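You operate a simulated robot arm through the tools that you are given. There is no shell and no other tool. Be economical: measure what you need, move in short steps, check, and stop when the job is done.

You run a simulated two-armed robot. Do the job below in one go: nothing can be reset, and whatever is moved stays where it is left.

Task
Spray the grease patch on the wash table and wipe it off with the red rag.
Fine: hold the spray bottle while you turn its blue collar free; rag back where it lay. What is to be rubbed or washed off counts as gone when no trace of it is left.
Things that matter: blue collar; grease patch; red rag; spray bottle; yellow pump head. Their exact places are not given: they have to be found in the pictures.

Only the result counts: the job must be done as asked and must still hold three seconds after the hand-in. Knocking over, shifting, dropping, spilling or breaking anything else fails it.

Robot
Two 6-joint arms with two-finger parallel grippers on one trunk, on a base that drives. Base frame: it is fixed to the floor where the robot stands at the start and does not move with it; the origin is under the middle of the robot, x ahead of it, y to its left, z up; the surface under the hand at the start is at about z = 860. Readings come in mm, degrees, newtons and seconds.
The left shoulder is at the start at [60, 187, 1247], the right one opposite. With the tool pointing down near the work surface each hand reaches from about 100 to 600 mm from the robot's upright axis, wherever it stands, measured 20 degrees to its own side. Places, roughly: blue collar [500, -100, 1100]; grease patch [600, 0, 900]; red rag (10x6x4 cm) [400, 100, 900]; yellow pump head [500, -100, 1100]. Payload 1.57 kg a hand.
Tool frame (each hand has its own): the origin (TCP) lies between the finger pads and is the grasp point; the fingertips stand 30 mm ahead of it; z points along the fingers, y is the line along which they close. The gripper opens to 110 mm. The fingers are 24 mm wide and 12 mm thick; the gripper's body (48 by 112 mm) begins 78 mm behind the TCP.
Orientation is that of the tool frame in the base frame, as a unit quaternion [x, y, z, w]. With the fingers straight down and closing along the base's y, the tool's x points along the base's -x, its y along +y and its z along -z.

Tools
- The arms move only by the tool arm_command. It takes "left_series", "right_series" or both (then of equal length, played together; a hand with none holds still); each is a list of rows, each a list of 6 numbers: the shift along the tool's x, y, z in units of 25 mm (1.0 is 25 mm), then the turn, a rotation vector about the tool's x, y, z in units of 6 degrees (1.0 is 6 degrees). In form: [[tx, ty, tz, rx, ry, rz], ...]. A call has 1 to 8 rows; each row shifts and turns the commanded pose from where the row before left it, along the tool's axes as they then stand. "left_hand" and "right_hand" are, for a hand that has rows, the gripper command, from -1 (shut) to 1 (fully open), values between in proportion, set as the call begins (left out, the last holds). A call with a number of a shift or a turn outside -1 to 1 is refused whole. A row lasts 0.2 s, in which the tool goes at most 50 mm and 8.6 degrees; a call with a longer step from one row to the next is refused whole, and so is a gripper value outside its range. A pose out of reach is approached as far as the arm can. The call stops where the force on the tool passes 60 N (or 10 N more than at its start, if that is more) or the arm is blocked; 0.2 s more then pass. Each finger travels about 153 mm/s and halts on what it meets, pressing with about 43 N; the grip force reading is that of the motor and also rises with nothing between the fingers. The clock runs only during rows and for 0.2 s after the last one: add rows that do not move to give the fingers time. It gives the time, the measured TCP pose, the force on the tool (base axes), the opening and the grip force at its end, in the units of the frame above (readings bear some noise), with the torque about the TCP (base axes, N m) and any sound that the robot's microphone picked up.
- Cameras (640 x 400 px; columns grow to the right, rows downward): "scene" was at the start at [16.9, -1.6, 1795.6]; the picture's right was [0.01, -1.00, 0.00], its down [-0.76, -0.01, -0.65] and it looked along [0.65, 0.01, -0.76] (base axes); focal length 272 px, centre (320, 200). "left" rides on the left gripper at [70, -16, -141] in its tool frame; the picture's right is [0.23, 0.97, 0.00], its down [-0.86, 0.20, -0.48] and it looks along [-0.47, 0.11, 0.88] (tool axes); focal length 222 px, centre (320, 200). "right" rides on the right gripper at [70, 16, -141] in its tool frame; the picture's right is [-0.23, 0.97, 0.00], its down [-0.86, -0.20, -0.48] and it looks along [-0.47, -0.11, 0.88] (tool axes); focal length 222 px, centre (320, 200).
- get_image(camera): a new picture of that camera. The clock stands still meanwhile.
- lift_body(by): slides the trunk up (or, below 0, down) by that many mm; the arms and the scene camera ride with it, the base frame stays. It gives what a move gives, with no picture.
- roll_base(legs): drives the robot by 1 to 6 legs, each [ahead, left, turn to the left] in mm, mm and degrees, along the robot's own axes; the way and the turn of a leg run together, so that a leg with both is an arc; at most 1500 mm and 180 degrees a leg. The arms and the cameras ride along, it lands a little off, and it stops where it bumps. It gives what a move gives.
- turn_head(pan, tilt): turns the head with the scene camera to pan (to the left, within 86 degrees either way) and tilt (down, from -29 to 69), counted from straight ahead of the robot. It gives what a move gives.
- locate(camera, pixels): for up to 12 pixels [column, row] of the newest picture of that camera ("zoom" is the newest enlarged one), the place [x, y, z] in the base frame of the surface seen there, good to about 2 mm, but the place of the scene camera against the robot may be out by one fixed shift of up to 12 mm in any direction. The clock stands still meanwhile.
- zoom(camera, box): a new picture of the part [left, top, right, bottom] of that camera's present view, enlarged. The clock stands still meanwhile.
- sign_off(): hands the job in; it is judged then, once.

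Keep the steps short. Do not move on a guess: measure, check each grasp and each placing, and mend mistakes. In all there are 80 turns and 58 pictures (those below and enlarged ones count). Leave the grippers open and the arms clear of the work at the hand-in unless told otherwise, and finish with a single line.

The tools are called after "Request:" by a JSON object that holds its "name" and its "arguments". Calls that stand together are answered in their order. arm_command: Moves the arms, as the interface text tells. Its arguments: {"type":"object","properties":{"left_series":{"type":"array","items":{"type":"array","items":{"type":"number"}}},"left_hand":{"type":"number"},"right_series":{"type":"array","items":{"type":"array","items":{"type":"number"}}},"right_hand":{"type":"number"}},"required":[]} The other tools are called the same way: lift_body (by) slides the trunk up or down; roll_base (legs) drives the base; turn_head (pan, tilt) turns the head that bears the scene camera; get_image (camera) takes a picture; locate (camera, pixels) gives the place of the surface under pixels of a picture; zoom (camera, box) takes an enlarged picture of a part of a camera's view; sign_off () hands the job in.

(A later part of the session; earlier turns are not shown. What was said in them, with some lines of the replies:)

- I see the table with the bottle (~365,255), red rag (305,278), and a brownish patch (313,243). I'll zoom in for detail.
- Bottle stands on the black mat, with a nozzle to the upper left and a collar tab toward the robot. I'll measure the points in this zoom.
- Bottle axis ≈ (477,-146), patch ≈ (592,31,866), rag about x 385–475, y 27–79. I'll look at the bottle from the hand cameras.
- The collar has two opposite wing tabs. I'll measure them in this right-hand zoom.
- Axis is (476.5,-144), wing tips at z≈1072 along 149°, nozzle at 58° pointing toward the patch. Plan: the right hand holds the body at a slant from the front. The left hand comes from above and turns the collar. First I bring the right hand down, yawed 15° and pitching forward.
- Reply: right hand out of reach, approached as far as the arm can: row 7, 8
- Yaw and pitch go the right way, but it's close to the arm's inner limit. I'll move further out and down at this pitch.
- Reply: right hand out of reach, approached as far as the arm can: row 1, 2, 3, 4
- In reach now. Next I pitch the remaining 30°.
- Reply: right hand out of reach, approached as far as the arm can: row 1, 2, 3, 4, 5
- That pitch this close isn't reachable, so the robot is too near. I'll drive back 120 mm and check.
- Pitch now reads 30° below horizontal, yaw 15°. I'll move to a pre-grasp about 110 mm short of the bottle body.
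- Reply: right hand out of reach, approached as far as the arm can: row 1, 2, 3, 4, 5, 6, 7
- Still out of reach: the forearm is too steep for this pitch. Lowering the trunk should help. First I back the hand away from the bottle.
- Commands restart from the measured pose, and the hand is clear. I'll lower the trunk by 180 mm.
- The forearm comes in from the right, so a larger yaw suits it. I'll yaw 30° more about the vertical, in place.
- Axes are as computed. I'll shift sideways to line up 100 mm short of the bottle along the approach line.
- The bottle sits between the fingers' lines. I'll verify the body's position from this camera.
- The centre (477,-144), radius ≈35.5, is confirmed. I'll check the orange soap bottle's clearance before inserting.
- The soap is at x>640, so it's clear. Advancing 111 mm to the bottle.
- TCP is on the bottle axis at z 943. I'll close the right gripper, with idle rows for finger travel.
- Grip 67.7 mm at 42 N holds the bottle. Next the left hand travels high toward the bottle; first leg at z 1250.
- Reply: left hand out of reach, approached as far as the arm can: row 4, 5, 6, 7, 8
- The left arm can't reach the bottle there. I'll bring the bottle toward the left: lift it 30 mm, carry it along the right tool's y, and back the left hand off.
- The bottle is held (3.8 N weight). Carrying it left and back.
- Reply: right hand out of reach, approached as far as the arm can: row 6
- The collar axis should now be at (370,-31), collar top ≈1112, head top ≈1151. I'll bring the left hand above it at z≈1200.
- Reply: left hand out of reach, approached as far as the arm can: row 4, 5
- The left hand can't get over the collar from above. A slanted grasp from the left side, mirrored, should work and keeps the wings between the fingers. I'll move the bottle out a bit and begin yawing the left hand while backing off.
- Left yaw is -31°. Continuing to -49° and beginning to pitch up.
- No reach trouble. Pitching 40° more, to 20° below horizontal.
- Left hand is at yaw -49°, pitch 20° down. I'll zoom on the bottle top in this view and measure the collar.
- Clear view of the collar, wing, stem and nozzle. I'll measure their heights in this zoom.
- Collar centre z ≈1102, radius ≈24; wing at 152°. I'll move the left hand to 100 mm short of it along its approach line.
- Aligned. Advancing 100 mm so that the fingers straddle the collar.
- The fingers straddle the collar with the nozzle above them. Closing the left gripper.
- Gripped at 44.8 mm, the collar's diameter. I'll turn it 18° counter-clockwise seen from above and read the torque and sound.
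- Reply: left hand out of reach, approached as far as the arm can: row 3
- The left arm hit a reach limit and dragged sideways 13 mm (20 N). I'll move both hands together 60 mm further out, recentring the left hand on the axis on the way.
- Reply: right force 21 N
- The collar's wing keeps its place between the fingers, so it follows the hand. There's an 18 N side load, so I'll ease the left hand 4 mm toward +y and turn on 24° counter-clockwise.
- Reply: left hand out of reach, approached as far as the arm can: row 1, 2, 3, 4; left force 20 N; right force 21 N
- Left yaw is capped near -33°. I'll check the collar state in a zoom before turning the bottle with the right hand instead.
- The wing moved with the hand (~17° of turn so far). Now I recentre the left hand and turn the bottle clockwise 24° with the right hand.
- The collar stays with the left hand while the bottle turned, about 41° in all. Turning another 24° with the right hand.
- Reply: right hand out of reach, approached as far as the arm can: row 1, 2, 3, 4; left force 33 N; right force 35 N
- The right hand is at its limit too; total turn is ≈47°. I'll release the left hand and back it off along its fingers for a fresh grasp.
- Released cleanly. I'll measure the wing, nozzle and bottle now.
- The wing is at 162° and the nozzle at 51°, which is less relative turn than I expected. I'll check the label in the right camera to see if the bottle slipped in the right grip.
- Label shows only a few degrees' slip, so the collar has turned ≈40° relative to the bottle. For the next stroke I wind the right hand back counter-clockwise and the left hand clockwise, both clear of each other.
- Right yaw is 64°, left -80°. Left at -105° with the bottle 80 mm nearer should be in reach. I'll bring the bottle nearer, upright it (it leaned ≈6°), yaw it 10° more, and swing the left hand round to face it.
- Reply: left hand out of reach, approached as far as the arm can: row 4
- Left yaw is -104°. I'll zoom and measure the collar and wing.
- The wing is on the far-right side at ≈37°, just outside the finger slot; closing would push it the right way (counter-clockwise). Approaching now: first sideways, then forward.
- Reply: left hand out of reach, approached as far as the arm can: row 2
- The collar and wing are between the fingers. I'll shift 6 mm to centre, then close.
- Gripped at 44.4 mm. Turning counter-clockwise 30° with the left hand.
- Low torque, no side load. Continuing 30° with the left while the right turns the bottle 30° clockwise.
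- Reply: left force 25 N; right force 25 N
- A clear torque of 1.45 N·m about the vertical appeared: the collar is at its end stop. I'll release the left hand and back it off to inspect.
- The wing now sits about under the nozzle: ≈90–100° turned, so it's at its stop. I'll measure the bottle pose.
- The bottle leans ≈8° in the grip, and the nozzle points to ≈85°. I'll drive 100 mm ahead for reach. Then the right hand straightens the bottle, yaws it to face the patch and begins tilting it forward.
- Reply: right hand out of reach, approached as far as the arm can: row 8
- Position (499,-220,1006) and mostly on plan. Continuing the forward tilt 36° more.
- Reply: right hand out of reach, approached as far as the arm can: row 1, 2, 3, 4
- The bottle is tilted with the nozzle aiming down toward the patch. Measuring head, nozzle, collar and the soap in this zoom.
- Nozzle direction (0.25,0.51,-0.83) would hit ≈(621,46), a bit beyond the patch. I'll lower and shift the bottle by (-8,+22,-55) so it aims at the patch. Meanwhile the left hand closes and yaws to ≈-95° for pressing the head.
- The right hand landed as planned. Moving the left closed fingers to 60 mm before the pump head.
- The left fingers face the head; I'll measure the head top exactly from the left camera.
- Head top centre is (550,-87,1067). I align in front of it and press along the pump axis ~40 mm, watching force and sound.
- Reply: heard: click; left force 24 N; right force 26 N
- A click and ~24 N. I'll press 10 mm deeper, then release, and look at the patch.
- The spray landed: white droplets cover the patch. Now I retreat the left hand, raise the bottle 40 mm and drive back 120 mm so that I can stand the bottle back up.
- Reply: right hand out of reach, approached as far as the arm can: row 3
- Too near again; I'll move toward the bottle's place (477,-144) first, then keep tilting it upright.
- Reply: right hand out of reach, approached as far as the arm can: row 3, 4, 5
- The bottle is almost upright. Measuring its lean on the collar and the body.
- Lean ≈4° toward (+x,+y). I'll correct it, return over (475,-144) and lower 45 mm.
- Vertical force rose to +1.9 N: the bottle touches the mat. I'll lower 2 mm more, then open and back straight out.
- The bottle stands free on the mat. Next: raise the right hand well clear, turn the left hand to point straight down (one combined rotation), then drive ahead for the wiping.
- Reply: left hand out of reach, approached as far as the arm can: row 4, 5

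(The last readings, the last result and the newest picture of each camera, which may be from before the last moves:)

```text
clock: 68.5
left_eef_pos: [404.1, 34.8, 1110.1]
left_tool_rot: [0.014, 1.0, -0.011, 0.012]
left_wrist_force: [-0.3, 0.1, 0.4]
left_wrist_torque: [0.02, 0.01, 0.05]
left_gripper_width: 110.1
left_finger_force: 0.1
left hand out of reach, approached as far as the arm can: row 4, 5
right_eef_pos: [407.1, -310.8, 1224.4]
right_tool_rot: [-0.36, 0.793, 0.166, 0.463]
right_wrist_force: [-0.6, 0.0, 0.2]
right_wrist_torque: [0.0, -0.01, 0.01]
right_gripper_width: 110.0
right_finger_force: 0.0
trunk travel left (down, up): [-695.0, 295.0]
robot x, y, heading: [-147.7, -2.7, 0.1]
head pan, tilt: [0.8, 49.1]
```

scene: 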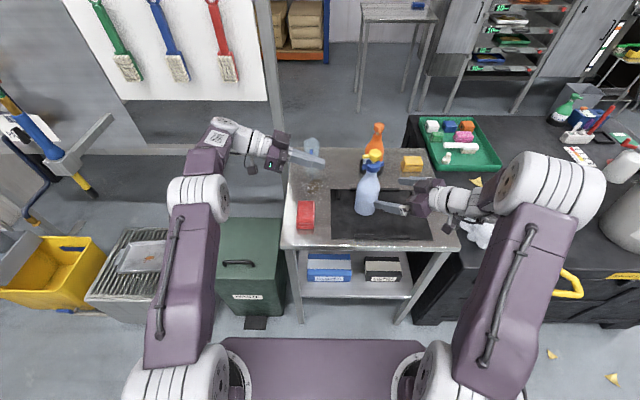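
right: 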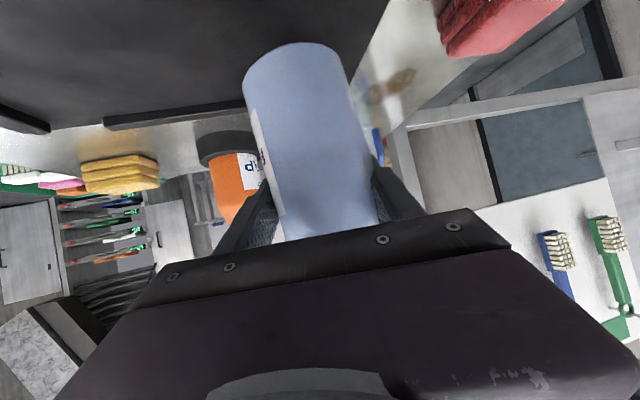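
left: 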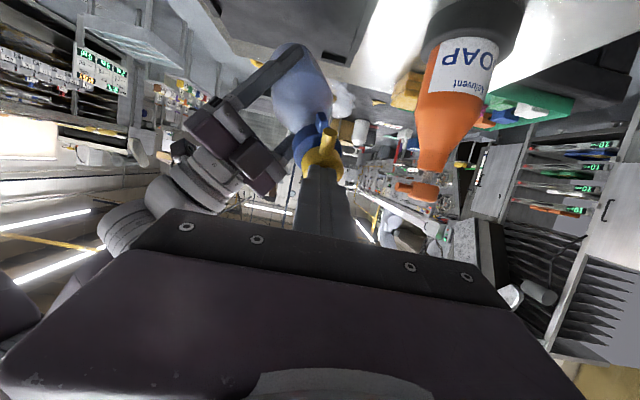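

The left hand points down. Driving 175 mm ahead, then a look from the left camera.

Request:
{"name": "roll_base", "arguments": {"legs": [[172, 0, 0]]}}

Request:
{"name": "get_image", "arguments": {"camera": "left"}}

```text
clock: 69.9
left_eef_pos: [579.5, 31.4, 1110.5]
left_tool_rot: [0.017, 1.0, -0.011, 0.014]
left_wrist_force: [-0.4, 0.0, 0.5]
left_wrist_torque: [0.01, -0.02, 0.03]
left_gripper_width: 110.1
left_finger_force: 0.0
right_eef_pos: [580.2, -312.1, 1225.6]
right_tool_rot: [-0.358, 0.793, 0.165, 0.464]
right_wrist_force: [1.0, -0.5, -0.4]
right_wrist_torque: [-0.02, -0.03, 0.03]
right_gripper_width: 110.0
right_finger_force: 0.1
trunk travel left (down, up): [-695.0, 295.0]
robot x, y, heading: [24.7, 1.4, 0.1]
head pan, tilt: [0.8, 49.1]
```

```text
9 pictures are left
```

left: 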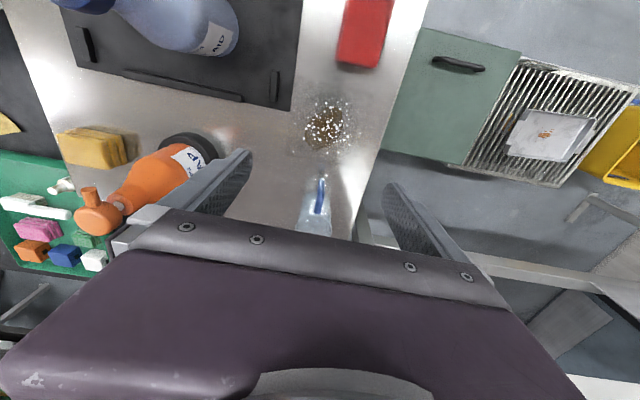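

Rag, patch and droplets are in view. I'll measure the rag edges, the patch and the droplet extent, and the jug handle.

Request:
{"name": "locate", "arguments": {"camera": "left", "pixels": [[345, 10], [388, 10], [338, 62], [376, 67], [360, 40], [325, 125], [305, 125], [345, 128], [325, 100], [325, 150], [320, 190], [355, 160]]}}

```text
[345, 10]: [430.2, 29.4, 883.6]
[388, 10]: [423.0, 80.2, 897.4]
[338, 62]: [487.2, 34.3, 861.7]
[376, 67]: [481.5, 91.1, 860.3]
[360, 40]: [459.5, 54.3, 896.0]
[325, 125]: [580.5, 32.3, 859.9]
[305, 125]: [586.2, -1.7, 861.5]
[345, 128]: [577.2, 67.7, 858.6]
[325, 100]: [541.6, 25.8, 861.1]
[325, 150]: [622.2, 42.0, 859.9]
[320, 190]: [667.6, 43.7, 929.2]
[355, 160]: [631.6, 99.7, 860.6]
```

Rag spans x≈385–478, y≈28–81, top z 897; droplets x 541–622, y −2–68. I'll move above the rag and descend around it to TCP z≈900.

Request:
{"name": "arm_command", "arguments": {"left_series": [[0.84, 0.13, 0.86, 0, 0.25, 0], [0.84, 0.13, 0.86, 0, 0, 0], [0.84, 0.13, 0.86, 0, 0, 0], [0.84, 0.13, 0.86, 0, 0, 0], [0.84, 0.13, 0.86, 0, 0, 0], [0.84, 0.13, 0.86, 0, 0, 0], [0.86, 0.14, 0.86, 0, 0, 0]]}}

Request:
{"name": "get_image", "arguments": {"camera": "left"}}

```text
clock: 71.5
left_eef_pos: [433.7, 57.2, 960.1]
left_tool_rot: [0.018, 1.0, -0.011, -0.001]
left_wrist_force: [0.0, -0.2, 0.8]
left_wrist_torque: [0.0, 0.0, -0.01]
left_gripper_width: 110.3
left_finger_force: 0.1
right_eef_pos: [579.8, -312.6, 1224.5]
right_tool_rot: [-0.358, 0.794, 0.165, 0.463]
right_wrist_force: [0.1, -0.5, 0.1]
right_wrist_torque: [-0.02, 0.01, -0.03]
right_gripper_width: 110.0
right_finger_force: 0.0
trunk travel left (down, up): [-695.0, 295.0]
robot x, y, heading: [27.5, 0.2, -0.1]
head pan, tilt: [0.8, 49.1]
```

```text
8 pictures are left
```

left: 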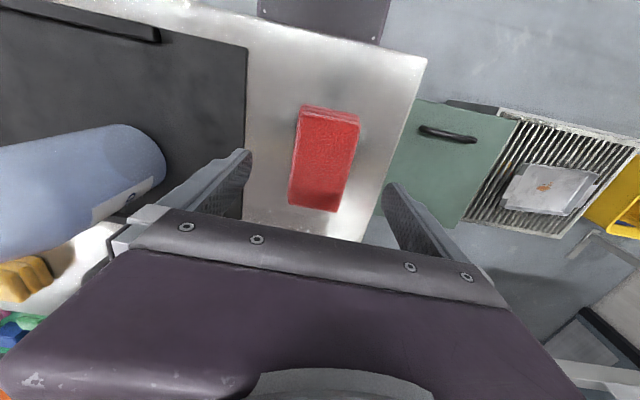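

The rag lies between the fingers. I record its exact corners so that I can put it back.

Request:
{"name": "locate", "arguments": {"camera": "left", "pixels": [[304, 110], [357, 122], [291, 203], [336, 209], [325, 160], [296, 155], [346, 165]]}}

Request:
{"name": "arm_command", "arguments": {"left_series": [[0, 0, 0.8, 0, 0, 0], [0, 0, 0.8, 0, 0, 0], [0, 0, 0.8, 0, 0, 0]]}}

```text
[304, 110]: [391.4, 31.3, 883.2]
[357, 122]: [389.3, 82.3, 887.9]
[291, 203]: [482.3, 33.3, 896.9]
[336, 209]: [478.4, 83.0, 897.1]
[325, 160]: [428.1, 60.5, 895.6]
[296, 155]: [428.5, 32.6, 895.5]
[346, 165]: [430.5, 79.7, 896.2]
```

```text
clock: 72.3
left_eef_pos: [434.7, 54.8, 898.8]
left_tool_rot: [0.017, 1.0, -0.012, -0.001]
left_wrist_force: [0.3, 0.3, -0.9]
left_wrist_torque: [0.0, 0.04, -0.05]
left_gripper_width: 110.1
left_finger_force: 0.0
right_eef_pos: [581.7, -313.1, 1223.5]
right_tool_rot: [-0.358, 0.794, 0.165, 0.462]
right_wrist_force: [0.1, 0.3, -0.2]
right_wrist_torque: [0.03, 0.04, 0.02]
right_gripper_width: 110.1
right_finger_force: 0.0
trunk travel left (down, up): [-695.0, 295.0]
robot x, y, heading: [29.6, 0.1, 0.1]
head pan, tilt: [0.8, 49.1]
```

The rag is centred at ≈(435,57). Closing, then lifting 40 mm.

Request:
{"name": "arm_command", "arguments": {"left_series": [[0, 0, 0, 0, 0, 0], [0, 0, 0, 0, 0, 0], [0, 0, 0, 0, 0, 0]], "left_hand": -1}}

Request:
{"name": "arm_command", "arguments": {"left_series": [[0, 0, -0.8, 0, 0, 0], [0, 0, -0.8, 0, 0, 0]]}}

```text
clock: 73.1
left_eef_pos: [434.2, 55.7, 898.9]
left_tool_rot: [0.018, 1.0, -0.011, -0.002]
left_wrist_force: [-0.3, 0.9, 1.4]
left_wrist_torque: [0.07, 0.03, 0.04]
left_gripper_width: 59.0
left_finger_force: 43.1
right_eef_pos: [581.6, -312.4, 1224.1]
right_tool_rot: [-0.358, 0.794, 0.165, 0.463]
right_wrist_force: [0.4, 0.9, 0.6]
right_wrist_torque: [-0.02, 0.01, 0.02]
right_gripper_width: 109.9
right_finger_force: 0.1
trunk travel left (down, up): [-695.0, 295.0]
robot x, y, heading: [31.7, -2.0, -0.2]
head pan, tilt: [0.8, 49.1]
```

```text
clock: 73.7
left_eef_pos: [432.3, 56.1, 938.9]
left_tool_rot: [0.017, 1.0, -0.011, 0.0]
left_wrist_force: [0.6, 0.1, -0.4]
left_wrist_torque: [-0.03, -0.02, 0.01]
left_gripper_width: 58.7
left_finger_force: 43.2
right_eef_pos: [580.6, -313.9, 1224.7]
right_tool_rot: [-0.359, 0.793, 0.166, 0.463]
right_wrist_force: [0.4, 0.8, -0.2]
right_wrist_torque: [0.01, 0.01, -0.01]
right_gripper_width: 110.1
right_finger_force: 0.2
trunk travel left (down, up): [-695.0, 295.0]
robot x, y, heading: [29.6, -2.9, -0.2]
head pan, tilt: [0.8, 49.1]
```

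Rag held (58.7 mm). Carrying it over the patch and lowering to just touch.

Request:
{"name": "arm_command", "arguments": {"left_series": [[-0.92, -0.12, 0, 0, 0, 0], [-0.92, -0.12, 0, 0, 0, 0], [-0.92, -0.12, 0, 0, 0, 0], [-0.92, -0.12, 0, 0, 0, 0], [-0.92, -0.12, 0, 0, 0, 0], [-0.92, -0.12, 0, 0, 0, 0], [0, 0, 0.8, 0, 0, 0], [0, 0, 0.85, 0, 0, 0]]}}

```text
clock: 75.5
left_eef_pos: [571.2, 31.9, 898.1]
left_tool_rot: [0.018, 1.0, -0.01, -0.001]
left_wrist_force: [0.3, 0.3, 1.2]
left_wrist_torque: [0.08, 0.01, 0.01]
left_gripper_width: 58.9
left_finger_force: 43.0
right_eef_pos: [582.3, -313.8, 1224.3]
right_tool_rot: [-0.359, 0.794, 0.166, 0.462]
right_wrist_force: [-0.1, -0.6, 0.8]
right_wrist_torque: [-0.03, -0.01, 0.0]
right_gripper_width: 110.0
right_finger_force: 0.1
trunk travel left (down, up): [-695.0, 295.0]
robot x, y, heading: [26.0, 2.5, -0.1]
head pan, tilt: [0.8, 49.1]
```

Light contact of 1.2 N. I press 2 mm and wipe in loops over the patch.

Request:
{"name": "arm_command", "arguments": {"left_series": [[0, 0, 0.08, 0, 0, 0], [0, 1, 0, 0, 0, 0], [-1, 0, 0, 0, 0, 0], [0, -1, 0, 0, 0, 0], [0, -1, 0, 0, 0, 0], [1, 0, 0, 0, 0, 0], [0, 1, 0, 0, 0, 0], [0, 1, 0, 0, 0, 0]]}}

Request:
{"name": "arm_command", "arguments": {"left_series": [[0.8, 0, 0, 0, 0, 0], [0, -1, 0, 0, 0, 0], [0, -1, 0, 0, 0, 0], [-1, 0, 0, 0, 0, 0], [-0.8, 0, 0, 0, 0, 0], [0, 1, 0, 0, 0, 0], [0, 1, 0, 0, 0, 0], [0.8, -1, 0, 0, 0, 0]]}}

Request:
{"name": "zoom", "arguments": {"camera": "scene", "box": [260, 190, 400, 300]}}

```text
clock: 77.3
left_eef_pos: [569.4, 52.8, 897.8]
left_tool_rot: [0.017, 1.0, -0.011, 0.002]
left_wrist_force: [2.1, -14.2, 33.6]
left_wrist_torque: [0.42, 0.22, 0.1]
left_gripper_width: 58.9
left_finger_force: 43.0
right_eef_pos: [576.9, -315.9, 1225.5]
right_tool_rot: [-0.358, 0.793, 0.166, 0.464]
right_wrist_force: [0.3, -1.5, 0.7]
right_wrist_torque: [0.01, 0.03, 0.01]
right_gripper_width: 110.1
right_finger_force: 0.0
trunk travel left (down, up): [-695.0, 295.0]
robot x, y, heading: [29.8, -2.0, -0.2]
head pan, tilt: [0.8, 49.1]
```

```text
clock: 79.1
left_eef_pos: [575.4, 33.9, 898.6]
left_tool_rot: [0.017, 1.0, -0.011, 0.003]
left_wrist_force: [9.2, 9.6, 28.7]
left_wrist_torque: [1.24, -0.03, -0.34]
left_gripper_width: 58.8
left_finger_force: 43.3
right_eef_pos: [578.6, -310.7, 1227.5]
right_tool_rot: [-0.36, 0.793, 0.166, 0.463]
right_wrist_force: [-0.3, 0.0, 0.6]
right_wrist_torque: [0.03, 0.01, -0.03]
right_gripper_width: 109.8
right_finger_force: 0.0
trunk travel left (down, up): [-695.0, 295.0]
robot x, y, heading: [26.0, 4.6, 0.2]
head pan, tilt: [0.8, 49.1]
```

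```text
3.64 times, centred on (330, 245) of scene
```

zoom: 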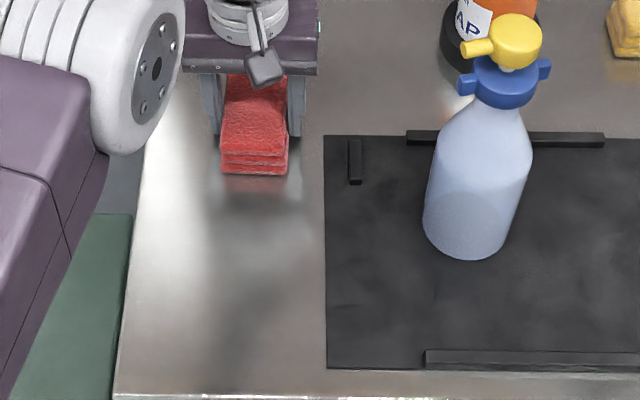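

Surroundings look clean with ~30 N pressing. One more pass, then lift and move back to inspect the patch area.

Request:
{"name": "arm_command", "arguments": {"left_series": [[0, 1, 0, 0, 0, 0], [-0.8, 0, 0, 0, 0, 0], [0, -1, 0, 0, 0, 0], [0, -1, 0, 0, 0, 0], [1, 0, 0, 0, 0, 0], [0, 1, 0, 0, 0, 0], [0, 1, 0, 0, 0, 0], [0.6, -1, 0, 0, 0, 0]]}}

Request:
{"name": "arm_command", "arguments": {"left_series": [[0, 0, -1, 0, 0, 0], [0, 0, -1, 0, 0, 0], [1, 0.15, 0, 0, 0, 0], [1, 0.15, 0, 0, 0, 0], [1, 0.15, 0, 0, 0, 0], [1, 0.15, 0, 0, 0, 0], [0.6, 0.15, 0, 0, 0, 0]]}}

Request:
{"name": "zoom", "arguments": {"camera": "scene", "box": [270, 180, 400, 290]}}

```text
clock: 80.9
left_eef_pos: [556.8, 36.3, 897.4]
left_tool_rot: [0.017, 1.0, -0.011, 0.004]
left_wrist_force: [9.7, 10.4, 33.6]
left_wrist_torque: [1.44, -0.28, -0.35]
left_gripper_width: 59.0
left_finger_force: 42.9
right_eef_pos: [579.3, -311.2, 1226.9]
right_tool_rot: [-0.359, 0.793, 0.164, 0.464]
right_wrist_force: [-0.6, 0.3, -0.1]
right_wrist_torque: [0.0, -0.01, -0.02]
right_gripper_width: 110.1
right_finger_force: 0.2
trunk travel left (down, up): [-695.0, 295.0]
robot x, y, heading: [30.4, 2.2, -0.1]
head pan, tilt: [0.8, 49.1]
```

```text
clock: 82.5
left_eef_pos: [440.7, 56.3, 947.2]
left_tool_rot: [0.018, 1.0, -0.011, -0.001]
left_wrist_force: [0.9, -0.1, 0.5]
left_wrist_torque: [0.0, 0.04, -0.01]
left_gripper_width: 59.0
left_finger_force: 42.6
right_eef_pos: [581.9, -312.9, 1224.0]
right_tool_rot: [-0.359, 0.793, 0.166, 0.463]
right_wrist_force: [-0.4, 0.4, 0.4]
right_wrist_torque: [-0.02, 0.02, 0.02]
right_gripper_width: 110.1
right_finger_force: 0.0
trunk travel left (down, up): [-695.0, 295.0]
robot x, y, heading: [31.9, 0.5, -0.0]
head pan, tilt: [0.8, 49.1]
```

```text
3.64 times, centred on (335, 235) of scene
```

zoom: 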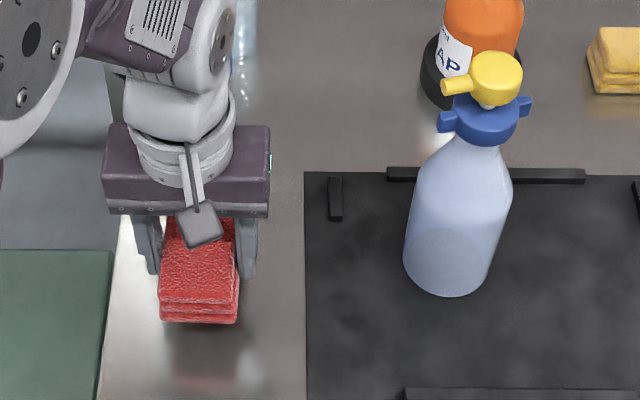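

The hand hides the patch. I'll swing the rag 125 mm to the left for a clear view.

Request:
{"name": "arm_command", "arguments": {"left_series": [[0, 1, -0.5, 0, 0, 0], [0, 1, -0.5, 0, 0, 0], [0, 1, 0, 0, 0, 0], [0, 1, 0, 0, 0, 0], [0, 1, 0, 0, 0, 0]]}}

Request:
{"name": "zoom", "arguments": {"camera": "scene", "box": [270, 180, 400, 290]}}

```text
clock: 83.7
left_eef_pos: [446.5, 180.5, 965.7]
left_tool_rot: [0.018, 1.0, -0.012, 0.0]
left_wrist_force: [-0.8, -0.4, -0.8]
left_wrist_torque: [-0.03, -0.01, -0.01]
left_gripper_width: 58.9
left_finger_force: 43.4
right_eef_pos: [582.0, -312.2, 1224.8]
right_tool_rot: [-0.358, 0.794, 0.165, 0.462]
right_wrist_force: [0.7, 0.0, 0.1]
right_wrist_torque: [-0.02, -0.02, -0.03]
right_gripper_width: 110.0
right_finger_force: 0.1
trunk travel left (down, up): [-695.0, 295.0]
robot x, y, heading: [28.0, 1.8, -0.3]
head pan, tilt: [0.8, 49.1]
```

```text
3.64 times, centred on (335, 235) of scene
```

zoom: 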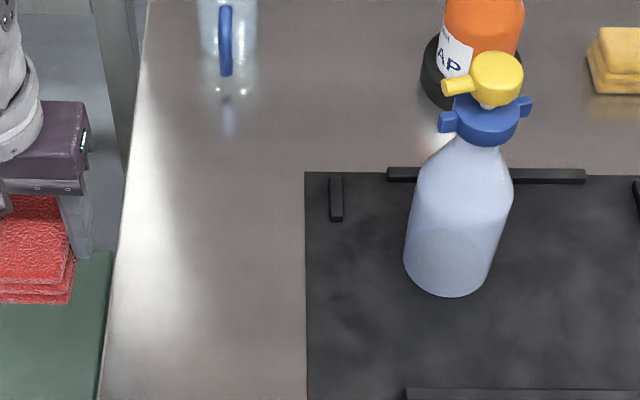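

The table is clean, with no trace left. Now the rag goes back to TCP (434.5,56): across, then down to z≈902.

Request:
{"name": "arm_command", "arguments": {"left_series": [[0.06, -1, 0, 0, 0, 0], [0.06, -1, 0, 0, 0, 0], [0.06, -1, 0, 0, 0, 0], [0.06, -1, 0, 0, 0, 0], [0.06, -0.99, 0, 0, 0, 0], [0, 0, 0.9, 0, 0, 0], [0, 0, 0.9, 0, 0, 0], [0, 0, 0.75, 0, 0, 0]]}}

```text
clock: 85.5
left_eef_pos: [434.0, 56.3, 905.4]
left_tool_rot: [0.018, 1.0, -0.011, -0.002]
left_wrist_force: [0.9, -0.7, -0.9]
left_wrist_torque: [0.04, 0.02, 0.02]
left_gripper_width: 58.5
left_finger_force: 43.0
right_eef_pos: [581.6, -312.4, 1223.9]
right_tool_rot: [-0.357, 0.794, 0.165, 0.463]
right_wrist_force: [1.2, 0.1, -0.7]
right_wrist_torque: [0.01, 0.01, 0.01]
right_gripper_width: 109.8
right_finger_force: 0.0
trunk travel left (down, up): [-695.0, 295.0]
robot x, y, heading: [26.8, -1.9, -0.1]
head pan, tilt: [0.8, 49.1]
```

Right over its place. Lowering 6.5 mm to contact, then opening and rising straight up.

Request:
{"name": "arm_command", "arguments": {"left_series": [[0, 0, 0.13, 0, 0, 0], [0, 0, 0.13, 0, 0, 0]]}}

Request:
{"name": "arm_command", "arguments": {"left_series": [[0, 0, 0, 0, 0, 0], [0, 0, 0, 0, 0, 0], [0, 0, 0, 0, 0, 0], [0, 0, -1, 0, 0, 0], [0, 0, -1, 0, 0, 0], [0, 0, -1, 0, 0, 0], [0, 0, -1, 0, 0, 0], [0, 0, -1, 0, 0, 0]], "left_hand": 1}}

Request:
{"name": "arm_command", "arguments": {"left_series": [[0.6, 1, -0.6, 0, 0, 0], [0.6, 1, -0.6, 0, 0, 0], [0.6, 1, -0.6, 0, 0, 0], [0.6, 1, 0, 0, 0, 0], [0, 1, 0, 0, 0, 0]]}}

Request:
{"name": "get_image", "arguments": {"camera": "scene"}}

Request:
{"name": "zoom", "arguments": {"camera": "scene", "box": [270, 160, 420, 290]}}

```text
clock: 86.1
left_eef_pos: [434.1, 54.6, 899.9]
left_tool_rot: [0.017, 1.0, -0.012, -0.001]
left_wrist_force: [0.3, -0.3, -0.4]
left_wrist_torque: [-0.01, -0.02, 0.02]
left_gripper_width: 58.7
left_finger_force: 43.2
right_eef_pos: [581.8, -312.0, 1224.0]
right_tool_rot: [-0.359, 0.794, 0.166, 0.463]
right_wrist_force: [-0.1, -0.8, 0.0]
right_wrist_torque: [0.0, 0.01, -0.01]
right_gripper_width: 110.0
right_finger_force: 0.1
trunk travel left (down, up): [-695.0, 295.0]
robot x, y, heading: [31.6, 1.7, -0.2]
head pan, tilt: [0.8, 49.1]
```

```text
clock: 87.9
left_eef_pos: [434.3, 58.4, 1026.1]
left_tool_rot: [0.017, 1.0, -0.011, -0.001]
left_wrist_force: [0.1, 0.8, -0.7]
left_wrist_torque: [0.03, 0.04, 0.0]
left_gripper_width: 109.8
left_finger_force: 0.0
right_eef_pos: [582.3, -312.2, 1223.3]
right_tool_rot: [-0.359, 0.793, 0.166, 0.463]
right_wrist_force: [-0.8, 0.0, 0.2]
right_wrist_torque: [-0.05, 0.01, 0.0]
right_gripper_width: 109.9
right_finger_force: 0.0
trunk travel left (down, up): [-695.0, 295.0]
robot x, y, heading: [29.8, -0.8, -0.1]
head pan, tilt: [0.8, 49.1]
```

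```text
clock: 89.1
left_eef_pos: [380.0, 186.0, 1067.0]
left_tool_rot: [0.017, 1.0, -0.012, -0.002]
left_wrist_force: [0.0, 0.1, 0.4]
left_wrist_torque: [0.0, 0.01, -0.01]
left_gripper_width: 110.3
left_finger_force: 0.0
right_eef_pos: [580.7, -311.8, 1224.9]
right_tool_rot: [-0.359, 0.794, 0.165, 0.462]
right_wrist_force: [-0.3, -0.2, -0.8]
right_wrist_torque: [-0.02, -0.03, 0.0]
right_gripper_width: 109.9
right_finger_force: 0.1
trunk travel left (down, up): [-695.0, 295.0]
robot x, y, heading: [28.9, -2.9, 0.1]
head pan, tilt: [0.8, 49.1]
```

```text
4 pictures are left
```

scene: 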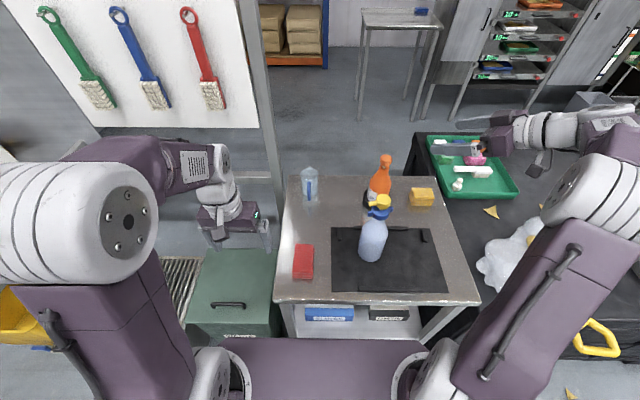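

```text
3.08 times, centred on (345, 225) of scene
```

zoom: 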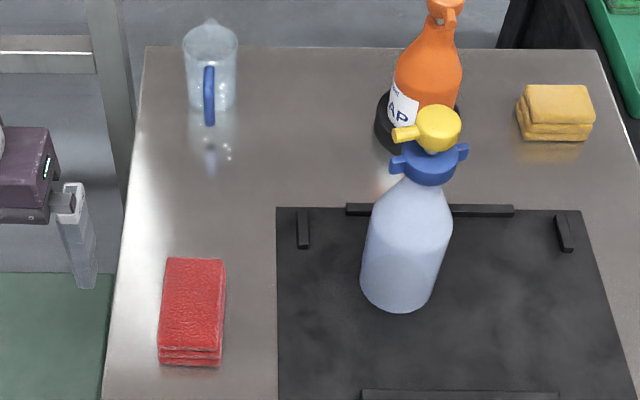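

The table is clean, the rag is back in its place, the bottle stands on the mat, and both hands are open and clear. Handing in.

Request:
{"name": "sign_off", "arguments": {}}

```text
The job is handed in.
```

Job handed in: I turned the collar to its stop while the other hand held the bottle, sprayed the grease patch and wiped it until no trace showed, put the rag back where it lay, and stood the bottle on its mat.
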